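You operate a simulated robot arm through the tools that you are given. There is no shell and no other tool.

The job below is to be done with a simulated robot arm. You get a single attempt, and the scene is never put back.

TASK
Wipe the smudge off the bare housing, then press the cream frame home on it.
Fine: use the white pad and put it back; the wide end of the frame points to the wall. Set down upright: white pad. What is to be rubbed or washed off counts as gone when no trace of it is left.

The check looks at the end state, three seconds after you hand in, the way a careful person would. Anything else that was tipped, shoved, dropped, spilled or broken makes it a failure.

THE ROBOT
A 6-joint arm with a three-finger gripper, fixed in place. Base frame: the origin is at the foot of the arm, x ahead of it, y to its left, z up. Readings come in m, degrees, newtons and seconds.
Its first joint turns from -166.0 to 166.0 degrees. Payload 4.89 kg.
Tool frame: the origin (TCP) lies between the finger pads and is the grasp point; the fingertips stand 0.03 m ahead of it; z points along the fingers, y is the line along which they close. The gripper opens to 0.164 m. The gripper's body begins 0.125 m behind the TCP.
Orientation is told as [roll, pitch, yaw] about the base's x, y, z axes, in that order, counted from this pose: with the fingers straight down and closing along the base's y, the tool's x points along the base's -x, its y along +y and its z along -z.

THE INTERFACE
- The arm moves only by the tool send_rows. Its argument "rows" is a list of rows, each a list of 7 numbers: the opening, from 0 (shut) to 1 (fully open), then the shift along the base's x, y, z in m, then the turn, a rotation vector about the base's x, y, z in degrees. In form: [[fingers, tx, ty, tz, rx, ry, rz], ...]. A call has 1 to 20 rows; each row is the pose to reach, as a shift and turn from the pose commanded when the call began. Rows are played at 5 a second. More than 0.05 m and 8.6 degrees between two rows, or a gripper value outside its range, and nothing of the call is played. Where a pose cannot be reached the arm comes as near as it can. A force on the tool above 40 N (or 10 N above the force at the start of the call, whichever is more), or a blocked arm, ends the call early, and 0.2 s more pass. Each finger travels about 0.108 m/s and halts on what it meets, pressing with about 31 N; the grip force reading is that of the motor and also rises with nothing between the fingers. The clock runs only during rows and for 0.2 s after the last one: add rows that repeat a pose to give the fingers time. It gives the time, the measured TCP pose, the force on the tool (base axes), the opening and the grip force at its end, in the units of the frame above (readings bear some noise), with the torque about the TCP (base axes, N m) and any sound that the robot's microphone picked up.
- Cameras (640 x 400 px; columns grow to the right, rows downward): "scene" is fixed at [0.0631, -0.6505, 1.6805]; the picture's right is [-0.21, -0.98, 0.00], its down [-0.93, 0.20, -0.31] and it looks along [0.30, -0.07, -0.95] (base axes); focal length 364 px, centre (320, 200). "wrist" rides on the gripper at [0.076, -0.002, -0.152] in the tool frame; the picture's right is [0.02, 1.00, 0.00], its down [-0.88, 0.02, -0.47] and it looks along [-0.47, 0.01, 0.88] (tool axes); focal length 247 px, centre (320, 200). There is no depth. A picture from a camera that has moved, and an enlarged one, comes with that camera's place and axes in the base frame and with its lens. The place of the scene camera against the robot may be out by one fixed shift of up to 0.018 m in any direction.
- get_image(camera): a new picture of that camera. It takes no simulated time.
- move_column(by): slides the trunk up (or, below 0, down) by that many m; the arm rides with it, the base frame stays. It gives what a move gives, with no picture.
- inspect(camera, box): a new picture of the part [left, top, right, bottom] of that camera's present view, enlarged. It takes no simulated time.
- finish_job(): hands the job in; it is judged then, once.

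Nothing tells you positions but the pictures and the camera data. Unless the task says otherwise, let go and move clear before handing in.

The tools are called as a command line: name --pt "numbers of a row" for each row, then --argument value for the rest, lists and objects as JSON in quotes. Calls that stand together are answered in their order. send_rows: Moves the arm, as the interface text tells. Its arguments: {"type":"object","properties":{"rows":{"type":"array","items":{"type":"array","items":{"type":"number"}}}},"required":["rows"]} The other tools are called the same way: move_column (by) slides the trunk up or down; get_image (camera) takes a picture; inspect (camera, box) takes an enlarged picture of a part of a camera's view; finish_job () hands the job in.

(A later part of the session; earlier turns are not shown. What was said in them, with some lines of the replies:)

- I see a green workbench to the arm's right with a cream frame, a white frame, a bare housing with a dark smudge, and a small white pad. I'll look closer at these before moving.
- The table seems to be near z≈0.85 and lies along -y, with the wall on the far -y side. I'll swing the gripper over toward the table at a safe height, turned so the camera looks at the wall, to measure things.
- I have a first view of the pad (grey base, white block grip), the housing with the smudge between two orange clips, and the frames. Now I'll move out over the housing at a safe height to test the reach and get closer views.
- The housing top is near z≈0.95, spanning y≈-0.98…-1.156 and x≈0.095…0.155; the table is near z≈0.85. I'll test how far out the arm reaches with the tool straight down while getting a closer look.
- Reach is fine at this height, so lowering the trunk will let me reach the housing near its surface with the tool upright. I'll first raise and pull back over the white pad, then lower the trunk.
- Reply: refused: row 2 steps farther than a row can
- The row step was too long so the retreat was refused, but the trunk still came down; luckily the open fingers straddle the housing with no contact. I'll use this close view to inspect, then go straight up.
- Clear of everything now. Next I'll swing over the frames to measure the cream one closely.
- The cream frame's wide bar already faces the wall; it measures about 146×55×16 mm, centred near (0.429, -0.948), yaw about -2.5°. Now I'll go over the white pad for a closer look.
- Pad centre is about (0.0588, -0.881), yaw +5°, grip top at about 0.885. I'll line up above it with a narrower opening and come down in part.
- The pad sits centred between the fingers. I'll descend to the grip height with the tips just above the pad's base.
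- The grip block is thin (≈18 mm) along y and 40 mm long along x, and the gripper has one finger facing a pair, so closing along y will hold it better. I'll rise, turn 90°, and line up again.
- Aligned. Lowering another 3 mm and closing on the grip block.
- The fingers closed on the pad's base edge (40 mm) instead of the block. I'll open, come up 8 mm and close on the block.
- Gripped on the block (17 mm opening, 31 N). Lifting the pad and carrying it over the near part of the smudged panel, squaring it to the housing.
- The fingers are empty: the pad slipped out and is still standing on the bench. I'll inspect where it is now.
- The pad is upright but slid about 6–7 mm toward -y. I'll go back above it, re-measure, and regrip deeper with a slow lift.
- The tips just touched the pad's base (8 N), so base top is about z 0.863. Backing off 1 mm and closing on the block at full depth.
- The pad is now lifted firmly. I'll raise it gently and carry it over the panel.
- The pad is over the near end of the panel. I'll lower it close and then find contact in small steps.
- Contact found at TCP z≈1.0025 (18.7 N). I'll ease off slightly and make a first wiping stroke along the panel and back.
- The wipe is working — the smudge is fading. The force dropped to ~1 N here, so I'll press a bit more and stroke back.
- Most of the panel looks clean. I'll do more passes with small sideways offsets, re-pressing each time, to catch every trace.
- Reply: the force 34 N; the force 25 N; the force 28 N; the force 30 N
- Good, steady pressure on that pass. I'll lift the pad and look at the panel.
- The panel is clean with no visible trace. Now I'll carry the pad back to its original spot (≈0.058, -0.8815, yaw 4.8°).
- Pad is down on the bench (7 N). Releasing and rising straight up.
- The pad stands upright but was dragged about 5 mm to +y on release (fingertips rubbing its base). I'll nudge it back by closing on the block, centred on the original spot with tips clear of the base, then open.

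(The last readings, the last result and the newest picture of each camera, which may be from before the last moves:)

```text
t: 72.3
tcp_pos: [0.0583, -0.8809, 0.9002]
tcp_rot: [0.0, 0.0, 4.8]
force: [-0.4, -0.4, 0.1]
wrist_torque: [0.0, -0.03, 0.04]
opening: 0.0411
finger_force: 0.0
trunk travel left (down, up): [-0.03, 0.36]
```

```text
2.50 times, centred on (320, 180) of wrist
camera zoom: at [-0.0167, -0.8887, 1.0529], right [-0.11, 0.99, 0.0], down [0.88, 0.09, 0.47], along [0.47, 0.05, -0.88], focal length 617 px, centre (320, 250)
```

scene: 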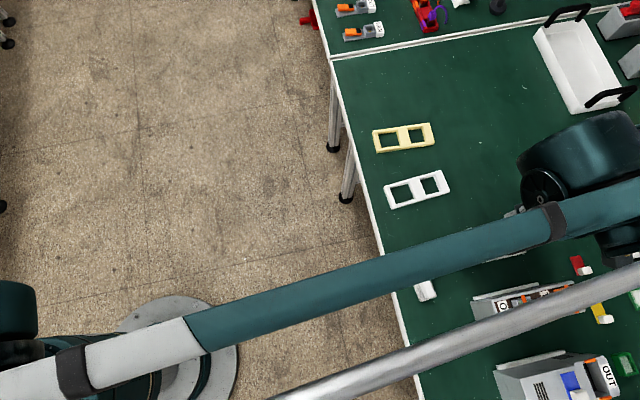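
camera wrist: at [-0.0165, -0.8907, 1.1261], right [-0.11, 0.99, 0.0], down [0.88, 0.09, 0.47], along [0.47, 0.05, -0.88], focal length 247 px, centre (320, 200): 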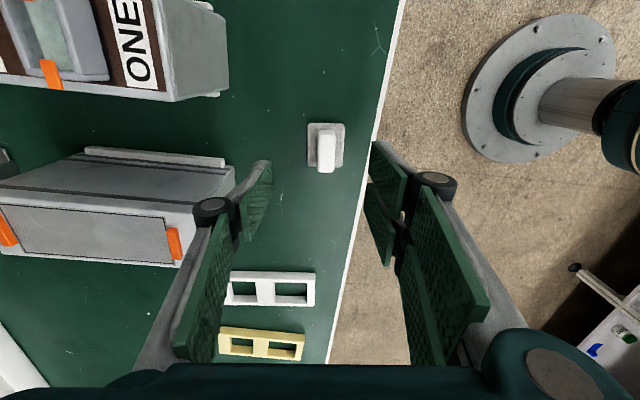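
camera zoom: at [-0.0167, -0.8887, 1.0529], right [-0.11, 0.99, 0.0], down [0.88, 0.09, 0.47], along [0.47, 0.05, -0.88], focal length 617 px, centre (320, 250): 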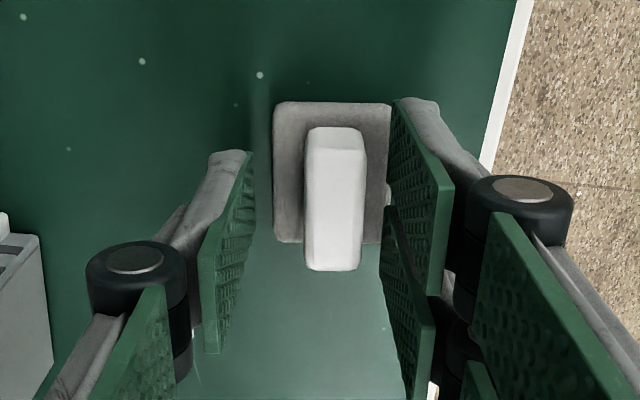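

send_rows --pt "0.2 0 0 0 0 0 0" --pt "0.16 0 0 0 0 0 0" --pt "0.13 0 0 0 0 0 0" --pt "0.11 0 0 0 0 0 0" --pt "0.11 0 0 0 0 0 0" --pt "0.14 0 0 0 0 0 0" --pt "0.25 0 0 0 0 0 0" --pt "0.25 0 0 0.02 0 0 0" --pt "0.35 0 0 0.05 0 0 0" --pt "0.45 0 0 0.075 0 0 0" --pt "0.45 0 0 0.075 0 0 0"

inspect --camera "wrist" --box '[250, 90, 390, 200]'

```text
t: 74.7
tcp_pos: [0.0583, -0.8795, 0.9764]
tcp_rot: [0.1, 0.0, 4.8]
force: [-1.2, -0.3, -0.2]
wrist_torque: [0.01, 0.03, -0.01]
opening: 0.0739
finger_force: 0.0
trunk travel left (down, up): [-0.03, 0.36]
```

```text
3.64 times, centred on (320, 145) of wrist
camera zoom: at [-0.0165, -0.8872, 1.1291], right [-0.11, 0.99, 0.0], down [0.88, 0.09, 0.47], along [0.47, 0.05, -0.88], focal length 898 px, centre (320, 400)
```

zoom: 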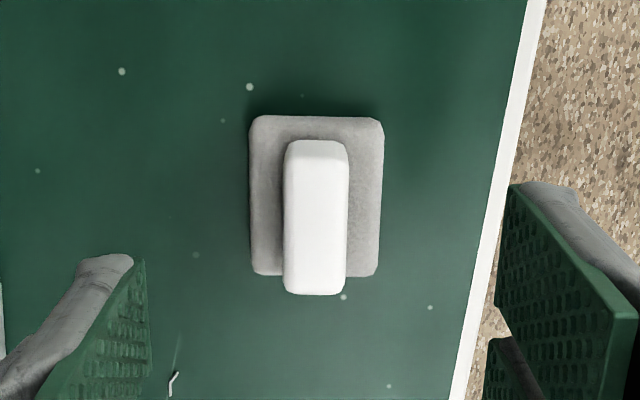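

The pad is back on its original spot, upright. Now I'll swing to the cream frame, turning the gripper to close across its width.

send_rows --pt "0.45 0 0 0.04 0 0 0" --pt "0.5 0.01 0 0.07 0 0 -7" --pt "0.55 0.04 0 0.07 0 0 -14.5" --pt "0.6 0.07 0 0.07 0 0 -22" --pt "0.6 0.1 0 0.07 0 0 -29.5" --pt "0.6 0.13 0 0.07 0 0 -37" --pt "0.6 0.16 0.002 0.07 0 0 -44.5" --pt "0.6 0.19 0.004 0.07 0 0 -52" --pt "0.6 0.22 0.006 0.07 0 0 -59.5" --pt "0.6 0.25 0.008 0.07 0 0 -67" --pt "0.6 0.28 0.01 0.07 0 0 -74.5" --pt "0.6 0.31 0.01 0.07 0 0 -82" --pt "0.6 0.34 0.01 0.07 0 0 -89.5" --pt "0.6 0.371 0.01 0.06 0 0 -97.3" --pt "0.6 0.371 0.01 0.04 0 0 -97.3" --pt "0.6 0.371 0.01 0.04 0 0 -97.3"

get_image --camera "wrist"

inspect --camera "wrist" --box '[260, 110, 380, 230]'

get_image --camera "scene"

```text
t: 78.1
tcp_pos: [0.4299, -0.8704, 1.0162]
tcp_rot: [0.1, 0.0, -92.5]
force: [-0.4, 0.1, -0.4]
wrist_torque: [-0.02, -0.01, 0.04]
opening: 0.0985
finger_force: 0.1
trunk travel left (down, up): [-0.03, 0.36]
```

```text
taken
camera wrist: at [0.4326, -0.7933, 1.1686], right [1.0, -0.02, 0.0], down [-0.02, -0.88, 0.47], along [-0.01, -0.47, -0.88], focal length 247 px, centre (320, 200)
```

wrist: 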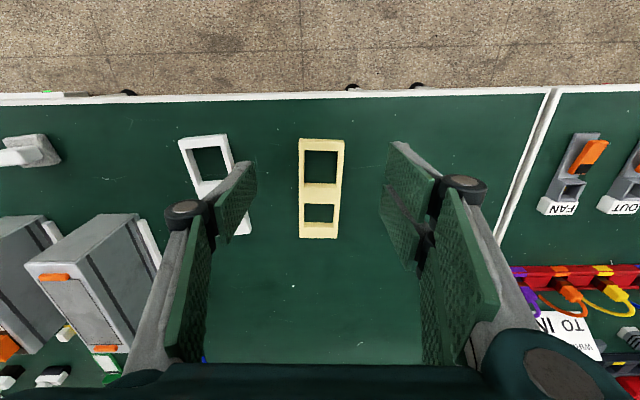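

```text
3.33 times, centred on (320, 170) of wrist
camera zoom: at [0.4326, -0.7933, 1.1686], right [1.0, -0.02, 0.0], down [-0.02, -0.88, 0.47], along [-0.01, -0.47, -0.88], focal length 823 px, centre (320, 300)
```

zoom: 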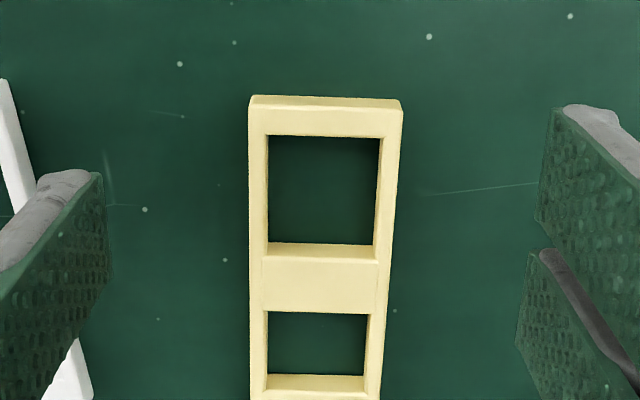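

```text
taken
```

scene: 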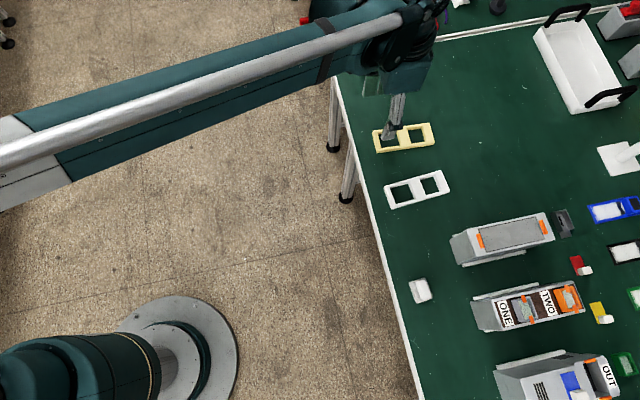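

inspect --camera "scene" --box '[440, 200, 560, 275]'

inspect --camera "scene" --box '[475, 215, 545, 260]'

inspect --camera "wrist" --box '[270, 130, 370, 250]'

inspect --camera "scene" --box '[390, 260, 450, 320]'

```text
5.33 times, centred on (500, 238) of scene
camera zoom: at [0.0631, -0.6505, 1.6805], right [-0.21, -0.98, 0.0], down [-0.93, 0.2, -0.31], along [0.3, -0.07, -0.95], focal length 1942 px, centre (-640, 0)
```

zoom: 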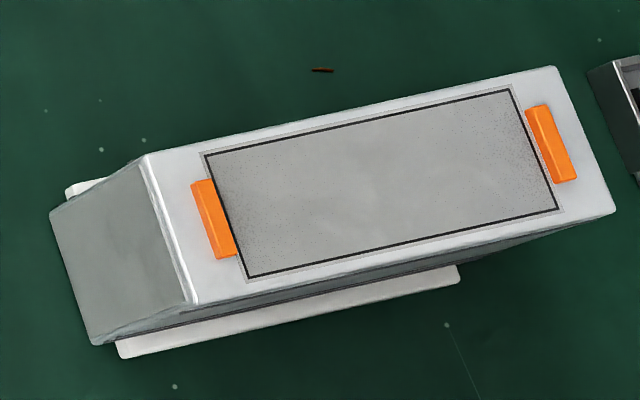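

```text
8.89 times, centred on (510, 238) of scene
camera zoom: at [0.0631, -0.6505, 1.6805], right [-0.21, -0.98, 0.0], down [-0.93, 0.2, -0.31], along [0.3, -0.07, -0.95], focal length 3236 px, centre (-1369, -133)
```

zoom: 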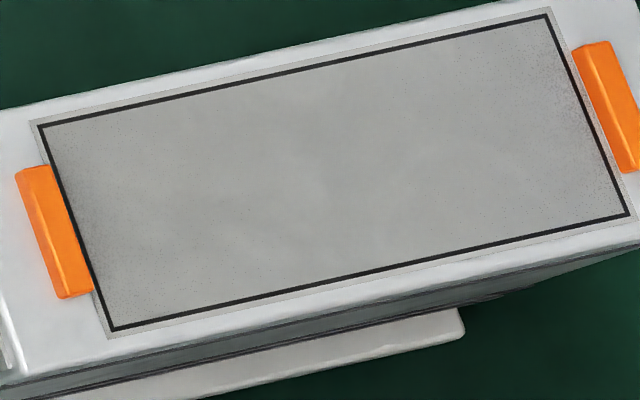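

```text
3.33 times, centred on (320, 190) of wrist
camera zoom: at [0.4326, -0.7933, 1.1686], right [1.0, -0.02, 0.0], down [-0.02, -0.88, 0.47], along [-0.01, -0.47, -0.88], focal length 823 px, centre (320, 233)
```

zoom: 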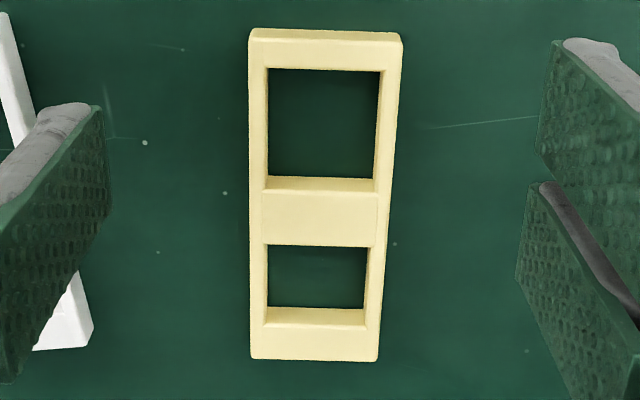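

```text
6.67 times, centred on (420, 290) of scene
camera zoom: at [0.0631, -0.6505, 1.6805], right [-0.21, -0.98, 0.0], down [-0.93, 0.2, -0.31], along [0.3, -0.07, -0.95], focal length 2427 px, centre (-347, -400)
```

zoom: 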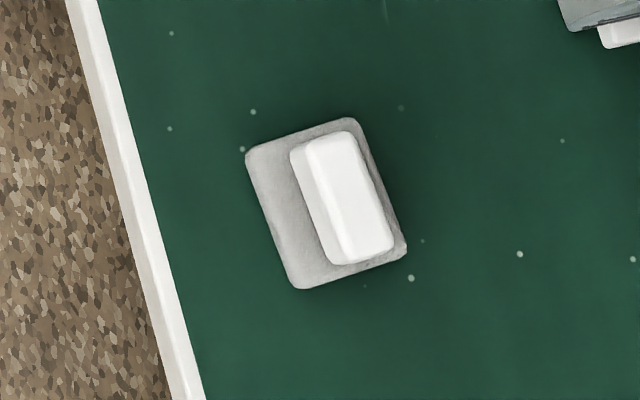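

Panel is spotless from the scene view too, and the pad is home. Now centring over the cream frame and lowering part way.

send_rows --pt "0.6 -0.0008 -0.026 0 0 0 -0.2" --pt "0.6 -0.0017 -0.052 -0.01 0 0 -0.4" --pt "0.6 -0.0026 -0.0786 -0.03 0 0 -0.5" --pt "0.6 -0.0026 -0.0786 -0.06 0 0 -0.5" --pt "0.6 -0.0026 -0.0786 -0.09 0 0 -0.5" --pt "0.6 -0.0026 -0.0786 -0.09 0 0 -0.5"

get_image --camera "wrist"

inspect --camera "wrist" --box '[240, 60, 400, 260]'

```text
t: 79.5
tcp_pos: [0.4266, -0.9515, 0.9264]
tcp_rot: [0.0, 0.0, -93.0]
force: [0.1, -0.1, -0.2]
wrist_torque: [0.03, 0.02, 0.02]
opening: 0.0982
finger_force: 0.0
trunk travel left (down, up): [-0.03, 0.36]
```

```text
taken
camera wrist: at [0.4294, -0.8746, 1.0786], right [1.0, -0.03, 0.0], down [-0.03, -0.88, 0.47], along [-0.01, -0.47, -0.88], focal length 247 px, centre (320, 200)
```

wrist: 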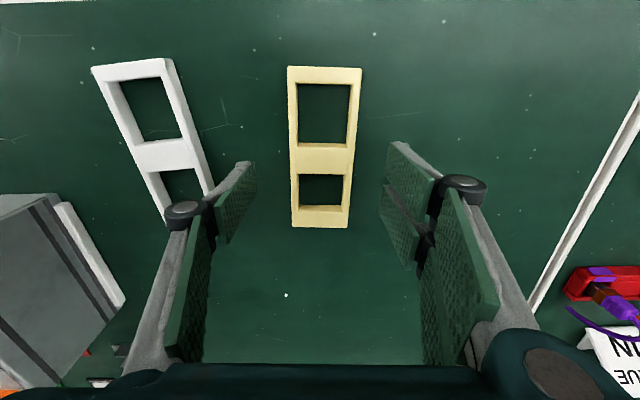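

```text
2.00 times, centred on (320, 160) of wrist
camera zoom: at [0.4294, -0.8746, 1.0786], right [1.0, -0.03, 0.0], down [-0.03, -0.88, 0.47], along [-0.01, -0.47, -0.88], focal length 494 px, centre (320, 280)
```

zoom: 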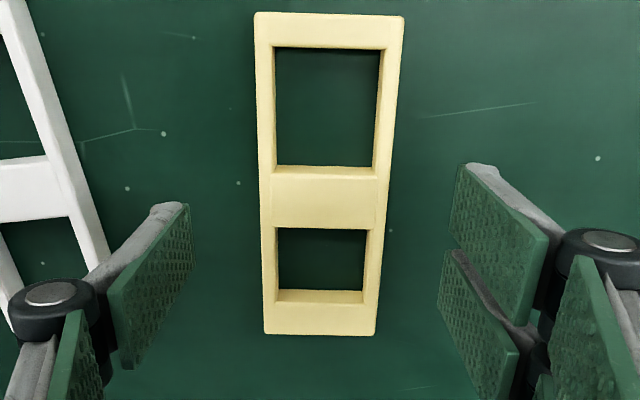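

send_rows --pt "0.6 0.0018 0 -0.015 0 0 -0.3" --pt "0.6 0.0018 0 -0.03 0 0 -0.3" --pt "0.6 0.0018 0 -0.04 0 0 -0.3" --pt "0.6 0.0018 0 -0.0435 0 0 -0.3" --pt "0.6 0.0018 0 -0.0435 0 0 -0.3"

inspect --camera "wrist" --box '[240, 60, 400, 260]'

```text
t: 80.7
tcp_pos: [0.4294, -0.9499, 0.8823]
tcp_rot: [0.0, 0.0, -93.2]
force: [0.0, 0.4, -0.2]
wrist_torque: [0.02, -0.04, 0.03]
opening: 0.098
finger_force: 0.1
trunk travel left (down, up): [-0.03, 0.36]
```

```text
2.00 times, centred on (320, 160) of wrist
camera zoom: at [0.432, -0.8731, 1.0351], right [1.0, -0.04, 0.0], down [-0.03, -0.88, 0.47], along [-0.02, -0.47, -0.88], focal length 494 px, centre (320, 280)
```

zoom: 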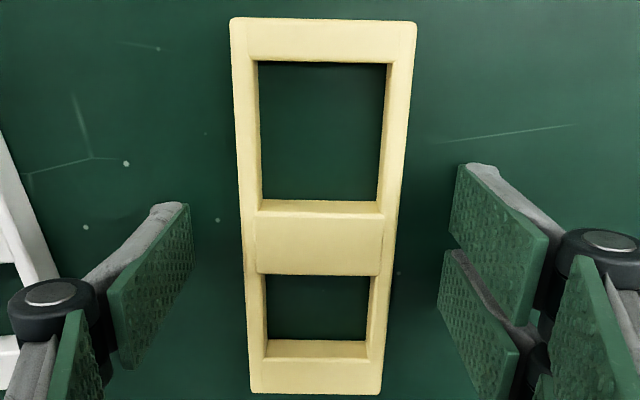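

Fingers straddle the frame at its middle bar with tips about 5 mm above the bench. Closing.

send_rows --pt "0.5 0 0 0 0 0 0" --pt "0.42 0 0 0 0 0 0" --pt "0.36 0 0 0 0 0 0" --pt "0.3 0 0 0 0 0 0" --pt "0.2 0 0 0 0 0 0" --pt "0.2 0 0 0 0 0 0"

inspect --camera "wrist" --box '[240, 60, 400, 260]'

```text
t: 82.1
tcp_pos: [0.4282, -0.949, 0.8834]
tcp_rot: [0.0, 0.1, -93.3]
force: [0.8, -0.6, 0.7]
wrist_torque: [0.03, -0.05, 0.0]
opening: 0.057
finger_force: 30.7
trunk travel left (down, up): [-0.03, 0.36]
```

```text
2.00 times, centred on (320, 160) of wrist
camera zoom: at [0.432, -0.8731, 1.0352], right [1.0, -0.04, 0.0], down [-0.03, -0.88, 0.47], along [-0.02, -0.47, -0.88], focal length 494 px, centre (320, 280)
```

zoom: 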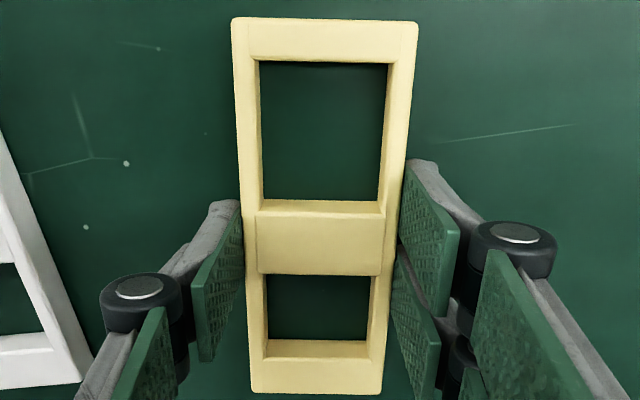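

Gripped at 57 mm, 31 N. Lifting gently first to verify the hold.

send_rows --pt "0.2 0 0 0.004 0 0 0" --pt "0.2 0 0 0.01 0 0 0" --pt "0.2 0 0 0.02 0 0 0" --pt "0.2 0 0 0.03 0 0 0" --pt "0.2 0 0 0.03 0 0 0"

inspect --camera "wrist" --box '[240, 60, 400, 260]'

```text
t: 83.3
tcp_pos: [0.4298, -0.9489, 0.9121]
tcp_rot: [0.0, 0.0, -93.3]
force: [0.3, 0.4, -0.1]
wrist_torque: [0.05, 0.0, 0.0]
opening: 0.0572
finger_force: 31.0
trunk travel left (down, up): [-0.03, 0.36]
```

```text
2.00 times, centred on (320, 160) of wrist
camera zoom: at [0.4322, -0.8729, 1.0648], right [1.0, -0.04, 0.0], down [-0.03, -0.88, 0.47], along [-0.02, -0.47, -0.88], focal length 494 px, centre (320, 280)
```

zoom: 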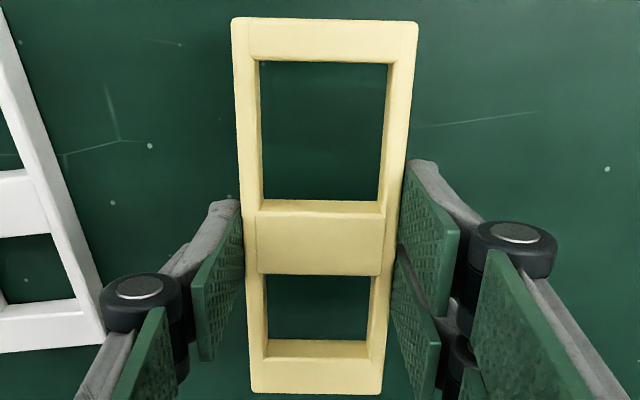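

send_rows --pt "0.2 0 0 0.01 0 0 0" --pt "0.2 0 0 0.03 0 0 0" --pt "0.2 0 0 0.055 0 0 0" --pt "0.2 0 0 0.08 0 0 0" --pt "0.2 0 0 0.105 0 0 0" --pt "0.2 0 0 0.13 0 0 0" --pt "0.2 0 0 0.145 0 0 0" --pt "0.2 0 0 0.145 0 0 0"

send_rows --pt "0.2 -0.01 -0.004 0 0 0 0.1" --pt "0.2 -0.03 -0.0115 0 0 0 0.3" --pt "0.2 -0.05 -0.019 0 0 0 0.5" --pt "0.2 -0.07 -0.0267 0 0 0 0.8" --pt "0.2 -0.09 -0.0344 0 0 0 1.0" --pt "0.2 -0.11 -0.042 0 0 0 1.2" --pt "0.2 -0.13 -0.0496 0 0 0 1.4" --pt "0.2 -0.15 -0.0573 0 0 0 1.6" --pt "0.2 -0.17 -0.065 0 0 0 1.8" --pt "0.2 -0.19 -0.0725 0 0 0 2.1" --pt "0.2 -0.21 -0.08 0 0 0 2.3" --pt "0.2 -0.23 -0.088 0 0 0 2.5" --pt "0.2 -0.25 -0.0955 0 0 0 2.7" --pt "0.2 -0.27 -0.103 0 0 0 2.9" --pt "0.2 -0.285 -0.109 0 0 0 3.1" --pt "0.2 -0.297 -0.1135 0 0 0 3.2" --pt "0.2 -0.3038 -0.116 0 0 0 3.3" --pt "0.2 -0.3038 -0.116 0 0 0 3.3"

get_image --camera "wrist"

inspect --camera "wrist" --box '[240, 20, 400, 260]'

```text
t: 85.1
tcp_pos: [0.43, -0.9497, 1.0588]
tcp_rot: [0.0, 0.0, -93.3]
force: [0.5, 0.6, -0.5]
wrist_torque: [-0.04, 0.0, -0.02]
opening: 0.057
finger_force: 31.2
trunk travel left (down, up): [-0.03, 0.36]
```

```text
t: 88.9
tcp_pos: [0.126, -1.065, 1.059]
tcp_rot: [0.1, -0.1, -90.0]
force: [-0.1, -0.3, 0.1]
wrist_torque: [0.0, 0.01, 0.03]
opening: 0.0567
finger_force: 30.8
trunk travel left (down, up): [-0.03, 0.36]
```

```text
taken
camera wrist: at [0.1234, -0.9883, 1.2118], right [1.0, 0.02, 0.0], down [0.02, -0.88, 0.47], along [0.01, -0.47, -0.88], focal length 247 px, centre (320, 200)
```

wrist: 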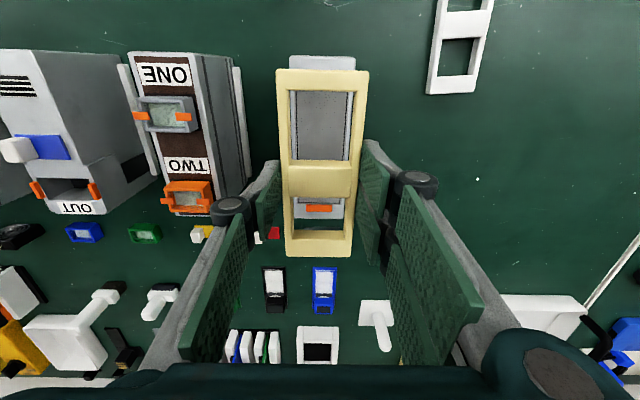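

```text
1.67 times, centred on (320, 140) of wrist
camera zoom: at [0.1234, -0.9883, 1.2118], right [1.0, 0.02, 0.0], down [0.02, -0.88, 0.47], along [0.01, -0.47, -0.88], focal length 412 px, centre (320, 300)
```

zoom: 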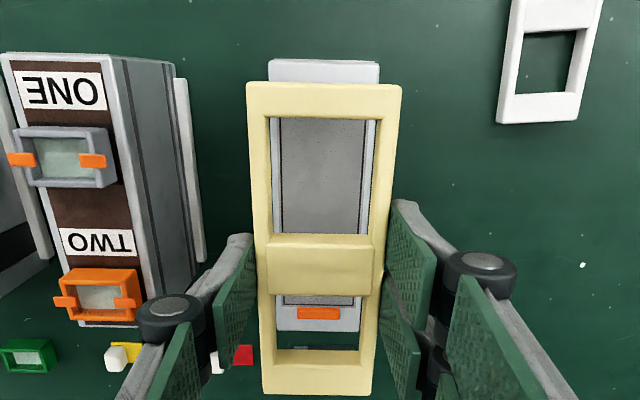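

The frame is over the housing, square, and within about 1 mm. I'll lower to just above the clips and re-check alignment.

send_rows --pt "0.2 0.0003 -0.001 -0.01 0 0 0" --pt "0.2 0.0003 -0.001 -0.025 0 0 0" --pt "0.2 0.0003 -0.001 -0.04 0 0 0" --pt "0.2 0.0003 -0.001 -0.05 0 0 0" --pt "0.2 0.0003 -0.001 -0.054 0 0 0" --pt "0.2 0.0003 -0.001 -0.054 0 0 0"

get_image --camera "wrist"

inspect --camera "wrist" --box '[250, 40, 390, 160]'

inspect --camera "wrist" --box '[250, 150, 390, 270]'

```text
t: 90.3
tcp_pos: [0.1246, -1.0658, 1.0035]
tcp_rot: [0.0, 0.0, -89.9]
force: [0.3, 0.3, -0.5]
wrist_torque: [-0.03, 0.01, -0.01]
opening: 0.0572
finger_force: 30.9
trunk travel left (down, up): [-0.03, 0.36]
```

```text
taken
camera wrist: at [0.1235, -0.9892, 1.1562], right [1.0, 0.02, 0.0], down [0.02, -0.88, 0.47], along [0.01, -0.47, -0.88], focal length 247 px, centre (320, 200)
```

wrist: 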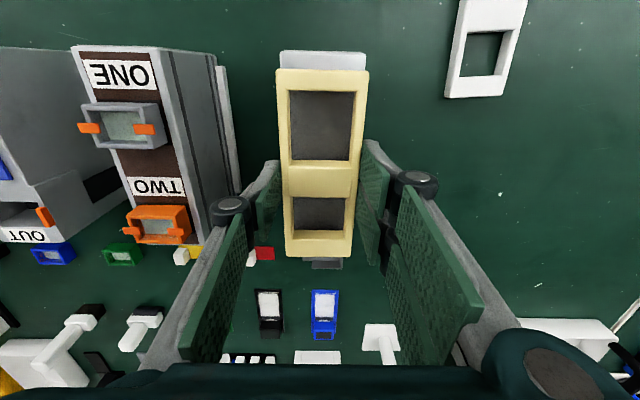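

```text
3.33 times, centred on (320, 100) of wrist
camera zoom: at [0.1235, -0.9892, 1.1562], right [1.0, 0.02, 0.0], down [0.02, -0.88, 0.47], along [0.01, -0.47, -0.88], focal length 823 px, centre (320, 533)
```

zoom: 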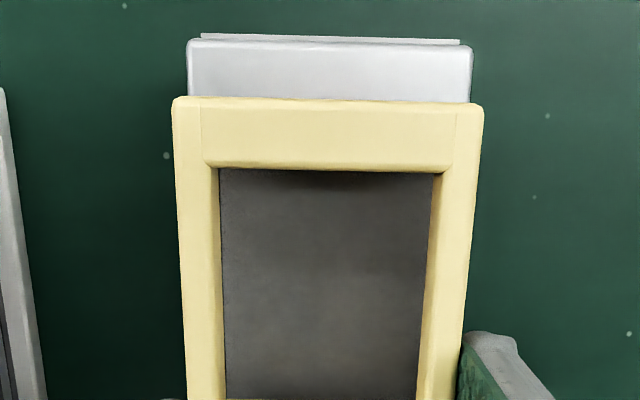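

```text
3.33 times, centred on (320, 210) of wrist
camera zoom: at [0.1235, -0.9892, 1.1562], right [1.0, 0.02, 0.0], down [0.02, -0.88, 0.47], along [0.01, -0.47, -0.88], focal length 823 px, centre (320, 167)
```

zoom: 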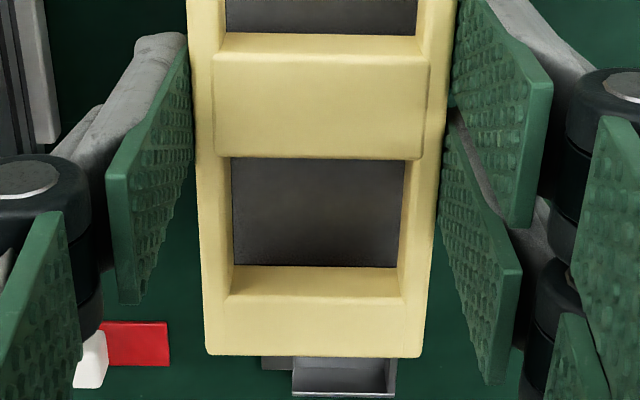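

Aligned within about a millimetre. Lowering in small steps and feeling for the clips.

send_rows --pt "0.2 0 -0.0005 -0.001 0 0 0" --pt "0.2 0 -0.0005 -0.002 0 0 0" --pt "0.2 0 -0.0005 -0.003 0 0 0" --pt "0.2 0 -0.0005 -0.003 0 0 0"

send_rows --pt "0.2 0 0 -0.001 0 0 0" --pt "0.2 0 0 -0.001 0 0 0"

send_rows --pt "0.2 0 0 -0.001 0 0 0" --pt "0.2 0 0 -0.001 0 0 0"

```text
t: 91.3
tcp_pos: [0.1258, -1.0661, 1.0008]
tcp_rot: [0.0, 0.1, -90.0]
force: [0.1, -1.3, -0.8]
wrist_torque: [0.01, 0.0, 0.01]
opening: 0.0572
finger_force: 31.1
trunk travel left (down, up): [-0.03, 0.36]
```

```text
t: 91.9
tcp_pos: [0.1259, -1.0679, 1.0]
tcp_rot: [0.0, 0.0, -89.9]
force: [0.2, 0.2, -0.7]
wrist_torque: [-0.01, 0.0, 0.02]
opening: 0.0571
finger_force: 31.1
trunk travel left (down, up): [-0.03, 0.36]
```

```text
t: 92.5
tcp_pos: [0.1257, -1.0674, 0.9986]
tcp_rot: [0.0, 0.0, -90.0]
force: [0.1, -1.0, -0.4]
wrist_torque: [0.01, -0.03, 0.0]
opening: 0.0572
finger_force: 31.1
trunk travel left (down, up): [-0.03, 0.36]
```

send_rows --pt "0.2 0 0 -0.001 0 0 0" --pt "0.2 0 0 -0.001 0 0 0"

send_rows --pt "0.2 0 0 -0.001 0 0 0" --pt "0.2 0 0 -0.001 0 0 0"

send_rows --pt "0.2 0 0 -0.001 0 0 0" --pt "0.2 0 0 -0.001 0 0 0"

```text
t: 93.1
tcp_pos: [0.124, -1.0667, 0.9988]
tcp_rot: [0.1, 0.0, -90.0]
force: [-0.1, 0.6, -1.3]
wrist_torque: [-0.01, 0.02, -0.04]
opening: 0.0569
finger_force: 31.6
trunk travel left (down, up): [-0.03, 0.36]
```

```text
t: 93.7
tcp_pos: [0.1254, -1.0666, 0.9963]
tcp_rot: [0.0, 0.0, -90.1]
force: [0.6, -0.4, 2.7]
wrist_torque: [-0.03, -0.01, -0.01]
opening: 0.0572
finger_force: 30.7
trunk travel left (down, up): [-0.03, 0.36]
```

```text
t: 94.3
tcp_pos: [0.1243, -1.0655, 0.9977]
tcp_rot: [0.1, 0.0, -90.0]
force: [-0.3, -1.6, 4.1]
wrist_torque: [-0.03, -0.02, -0.02]
opening: 0.0571
finger_force: 30.7
trunk travel left (down, up): [-0.03, 0.36]
```

Soft contact begins (about 4 N) — likely the clips giving. Continuing to press in small steps.

send_rows --pt "0.2 0 0 -0.001 0 0 0" --pt "0.2 0 0 -0.001 0 0 0"

inspect --camera "wrist" --box '[250, 40, 390, 160]'

inspect --camera "wrist" --box '[250, 150, 390, 270]'

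```text
t: 94.9
tcp_pos: [0.1253, -1.0655, 0.9956]
tcp_rot: [0.0, 0.1, -89.9]
force: [-1.4, 1.8, 3.5]
wrist_torque: [0.06, 0.01, 0.02]
opening: 0.0572
finger_force: 31.1
trunk travel left (down, up): [-0.03, 0.36]
```

```text
3.33 times, centred on (320, 100) of wrist
camera zoom: at [0.1237, -0.9896, 1.1485], right [1.0, 0.02, 0.0], down [0.02, -0.88, 0.47], along [0.01, -0.47, -0.88], focal length 823 px, centre (320, 533)
```

zoom: 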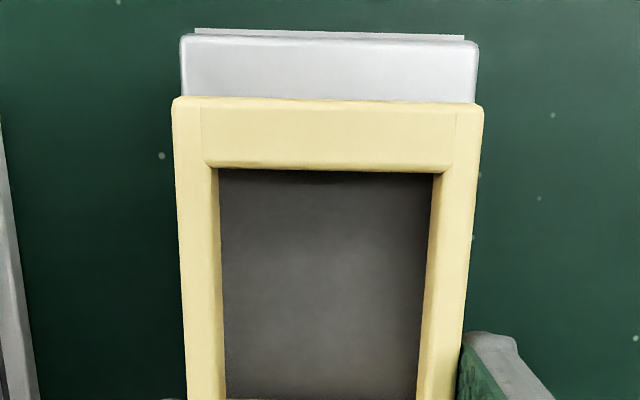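

```text
3.33 times, centred on (320, 210) of wrist
camera zoom: at [0.1237, -0.9896, 1.1485], right [1.0, 0.02, 0.0], down [0.02, -0.88, 0.47], along [0.01, -0.47, -0.88], focal length 823 px, centre (320, 167)
```

zoom: 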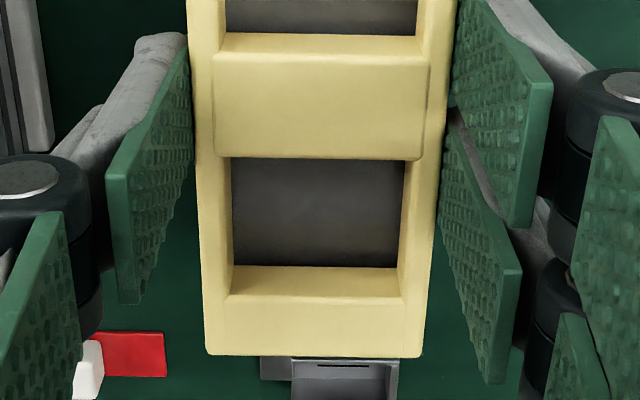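

send_rows --pt "0.2 0 0 -0.001 0 0 0" --pt "0.2 0 0 -0.001 0 0 0"

send_rows --pt "0.2 0 0 -0.001 0 0 0" --pt "0.2 0 0 -0.001 0 0 0"

```text
t: 95.5
tcp_pos: [0.1251, -1.0672, 0.9942]
tcp_rot: [0.0, -0.1, -90.0]
force: [-2.1, -0.1, 4.8]
wrist_torque: [0.04, 0.02, -0.01]
opening: 0.0573
finger_force: 30.1
trunk travel left (down, up): [-0.03, 0.36]
```

```text
t: 96.1
tcp_pos: [0.1235, -1.0667, 0.9933]
tcp_rot: [0.0, 0.0, -90.0]
force: [-3.6, 4.2, -2.5]
wrist_torque: [-0.05, 0.1, -0.02]
opening: 0.0572
finger_force: 31.1
trunk travel left (down, up): [-0.03, 0.36]
```

The force flipped sign, as if the clips began pulling the frame in. I'll look, then continue a little further.

inspect --camera "wrist" --box '[250, 40, 390, 160]'

send_rows --pt "0.2 0 0 -0.0005 0 0 0" --pt "0.2 0 0 -0.001 0 0 0" --pt "0.2 0 0 -0.001 0 0 0"

inspect --camera "wrist" --box '[250, 40, 390, 160]'

inspect --camera "wrist" --box '[250, 150, 390, 270]'

```text
3.33 times, centred on (320, 100) of wrist
camera zoom: at [0.1238, -0.9898, 1.1457], right [1.0, 0.02, 0.0], down [0.02, -0.88, 0.47], along [0.01, -0.47, -0.88], focal length 823 px, centre (320, 533)
```

zoom: 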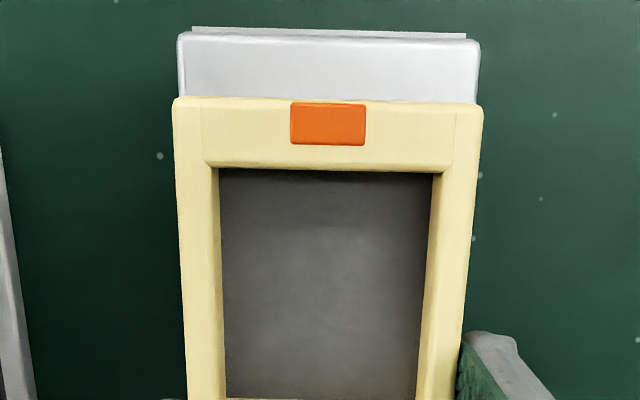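

```text
t: 96.9
tcp_pos: [0.1257, -1.066, 0.9935]
tcp_rot: [0.0, -0.1, -90.0]
force: [-1.9, -8.1, 18.9]
wrist_torque: [0.02, -0.02, -0.08]
opening: 0.0569
finger_force: 30.6
trunk travel left (down, up): [-0.03, 0.36]
```

```text
3.33 times, centred on (320, 100) of wrist
camera zoom: at [0.1237, -0.9895, 1.1456], right [1.0, 0.02, 0.0], down [0.02, -0.88, 0.47], along [0.01, -0.47, -0.88], focal length 823 px, centre (320, 533)
```

zoom: 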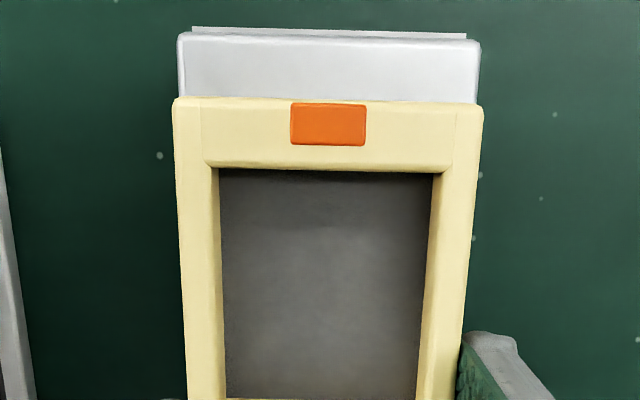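

```text
3.33 times, centred on (320, 210) of wrist
camera zoom: at [0.1237, -0.9895, 1.1456], right [1.0, 0.02, 0.0], down [0.02, -0.88, 0.47], along [0.01, -0.47, -0.88], focal length 823 px, centre (320, 167)
```

zoom: 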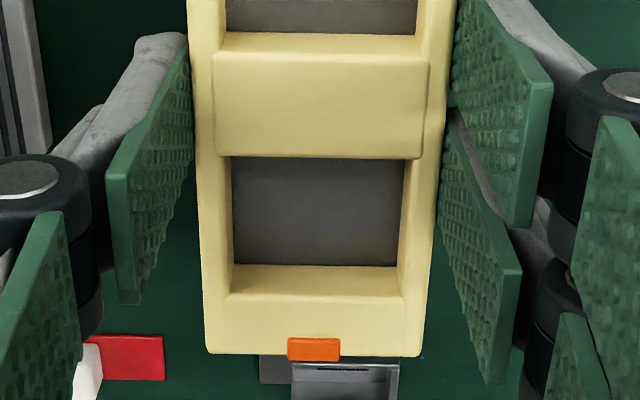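

Both orange clips have snapped over the frame's ends and it bottomed out (19 N) — it's home with the wide bar toward the wall. Easing off, opening and rising straight up.

send_rows --pt "0.2 0 0 0.0008 0 0 0" --pt "0.3 0 0 0.0008 0 0 0" --pt "0.38 0 0 0.0008 0 0 0" --pt "0.46 0 0 0.0008 0 0 0" --pt "0.5 0 0 0.0008 0 0 0" --pt "0.5 0 0 0.01 0 0 0" --pt "0.5 0 0 0.03 0 0 0" --pt "0.5 0 0 0.06 0 0 0" --pt "0.5 0 0 0.09 0 0 0" --pt "0.5 0 0 0.09 0 0 0"

get_image --camera "wrist"

inspect --camera "wrist" --box '[250, 30, 390, 250]'

```text
t: 99.1
tcp_pos: [0.1264, -1.0662, 1.0829]
tcp_rot: [0.0, -0.1, -90.1]
force: [0.3, -0.4, 0.0]
wrist_torque: [-0.04, 0.01, -0.02]
opening: 0.0816
finger_force: 0.1
trunk travel left (down, up): [-0.03, 0.36]
```

```text
taken
camera wrist: at [0.1253, -0.9894, 1.2354], right [1.0, 0.02, 0.0], down [0.02, -0.88, 0.47], along [0.01, -0.47, -0.88], focal length 247 px, centre (320, 200)
```

wrist: 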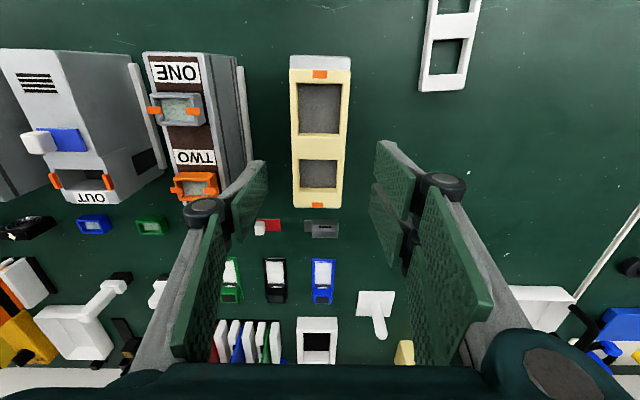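

```text
1.82 times, centred on (320, 140) of wrist
camera zoom: at [0.1253, -0.9894, 1.2354], right [1.0, 0.02, 0.0], down [0.02, -0.88, 0.47], along [0.01, -0.47, -0.88], focal length 449 px, centre (320, 309)
```

zoom: 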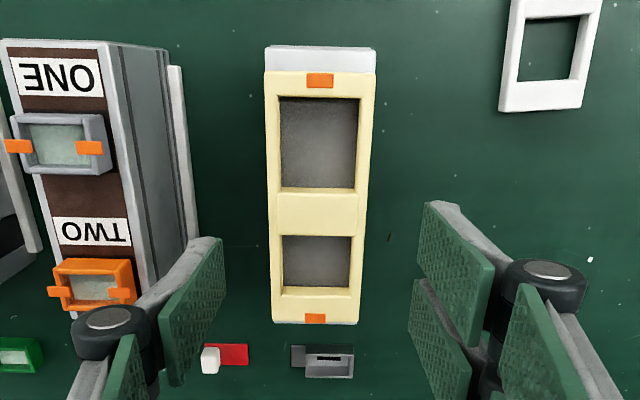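

The frame is clipped in at both ends and centred. Moving the arm up and clear, then a final check from the scene camera.

send_rows --pt "0.5 0 0.02 0.04 0 0 0" --pt "0.5 0 0.05 0.07 0 0 0" --pt "0.5 0.02 0.09 0.08 0 0 0" --pt "0.5 0.05 0.125 0.08 0 0 0" --pt "0.5 0.08 0.16 0.08 0 0 0" --pt "0.5 0.11 0.195 0.08 0 0 0" --pt "0.5 0.14 0.23 0.08 0 0 0" --pt "0.5 0.17 0.265 0.08 0 0 0" --pt "0.5 0.2 0.3 0.08 0 0 0" --pt "0.5 0.23 0.335 0.08 0 0 0" --pt "0.5 0.26 0.37 0.08 0 0 0" --pt "0.5 0.29 0.405 0.08 0 0 0" --pt "0.5 0.32 0.44 0.08 0 0 0" --pt "0.5 0.32 0.44 0.08 0 0 0"

get_image --camera "scene"

inspect --camera "scene" --box '[440, 200, 560, 275]'

inspect --camera "scene" --box '[390, 260, 450, 320]'

inspect --camera "scene" --box '[360, 100, 640, 400]'

```text
t: 102.1
tcp_pos: [0.4458, -0.6265, 1.1633]
tcp_rot: [-0.1, 0.0, -89.9]
force: [-0.5, -1.7, 0.5]
wrist_torque: [0.09, -0.1, 0.0]
opening: 0.0822
finger_force: 0.0
trunk travel left (down, up): [-0.03, 0.36]
```

```text
taken
```

scene: 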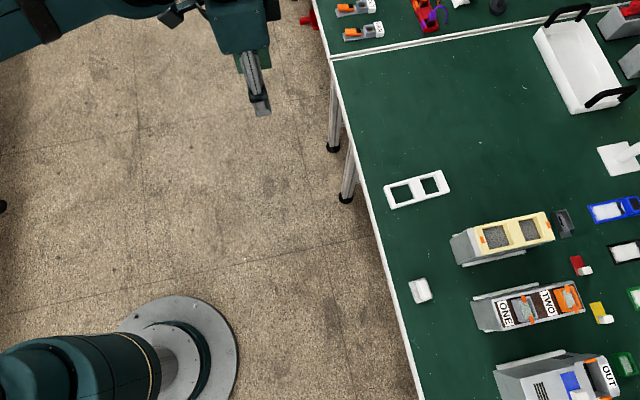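

```text
5.33 times, centred on (500, 238) of scene
camera zoom: at [0.0631, -0.6505, 1.6805], right [-0.21, -0.98, 0.0], down [-0.93, 0.2, -0.31], along [0.3, -0.07, -0.95], focal length 1942 px, centre (-640, 0)
```

zoom: 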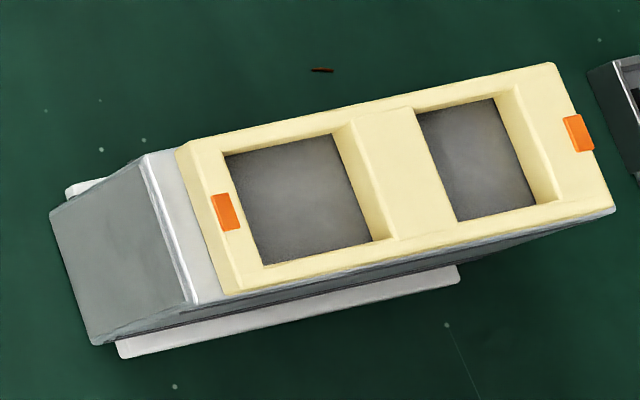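

```text
6.67 times, centred on (420, 290) of scene
camera zoom: at [0.0631, -0.6505, 1.6805], right [-0.21, -0.98, 0.0], down [-0.93, 0.2, -0.31], along [0.3, -0.07, -0.95], focal length 2427 px, centre (-347, -400)
```

zoom: 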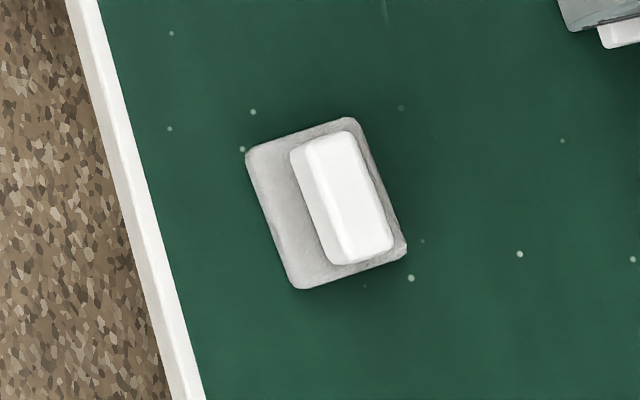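

```text
1.33 times, centred on (500, 250) of scene
camera zoom: at [0.0631, -0.6505, 1.6805], right [-0.21, -0.98, 0.0], down [-0.93, 0.2, -0.31], along [0.3, -0.07, -0.95], focal length 485 px, centre (80, 133)
```

zoom: 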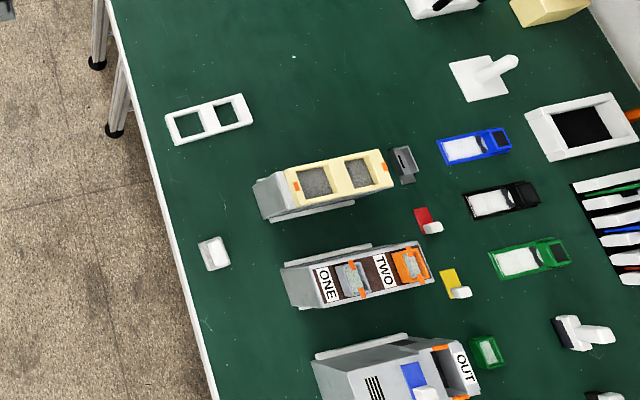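

The smudge is gone and the white pad is back upright on its spot. The cream frame is clipped in at both ends with its wide bar toward the wall. Nothing else has moved and the arm is clear, so I'm handing in.

finish_job

```text
The job is handed in.
```

I wiped the smudge off the bare housing with the white pad and pressed the cream frame home. The job is handed in; I haven't seen the check's verdict.

- **Smudge:** no trace showed on the panel in the wrist or scene views taken before the frame went on.
- **White pad:** it stands upright on its original spot, matched to the bench marks to within about a millimetre. It slipped out of the gripper once at the start and slid about 8 mm. It also shifted about 5 mm when I first set it back, and I nudged it into place.
- **Cream frame:** both orange clips have snapped over its ends and it bottomed out against the housing. The microphone reported no click, so this rests on the pictures and the force reading. The wide bar, about 19 mm against 12 mm at the other end, points to the wall.
- **Everything else:** a trunk move early on lowered the open gripper around the housing by mistake. It touched nothing, and the final scene view shows the other items where they were.

The arm let go and was clear of the bench before I handed in.
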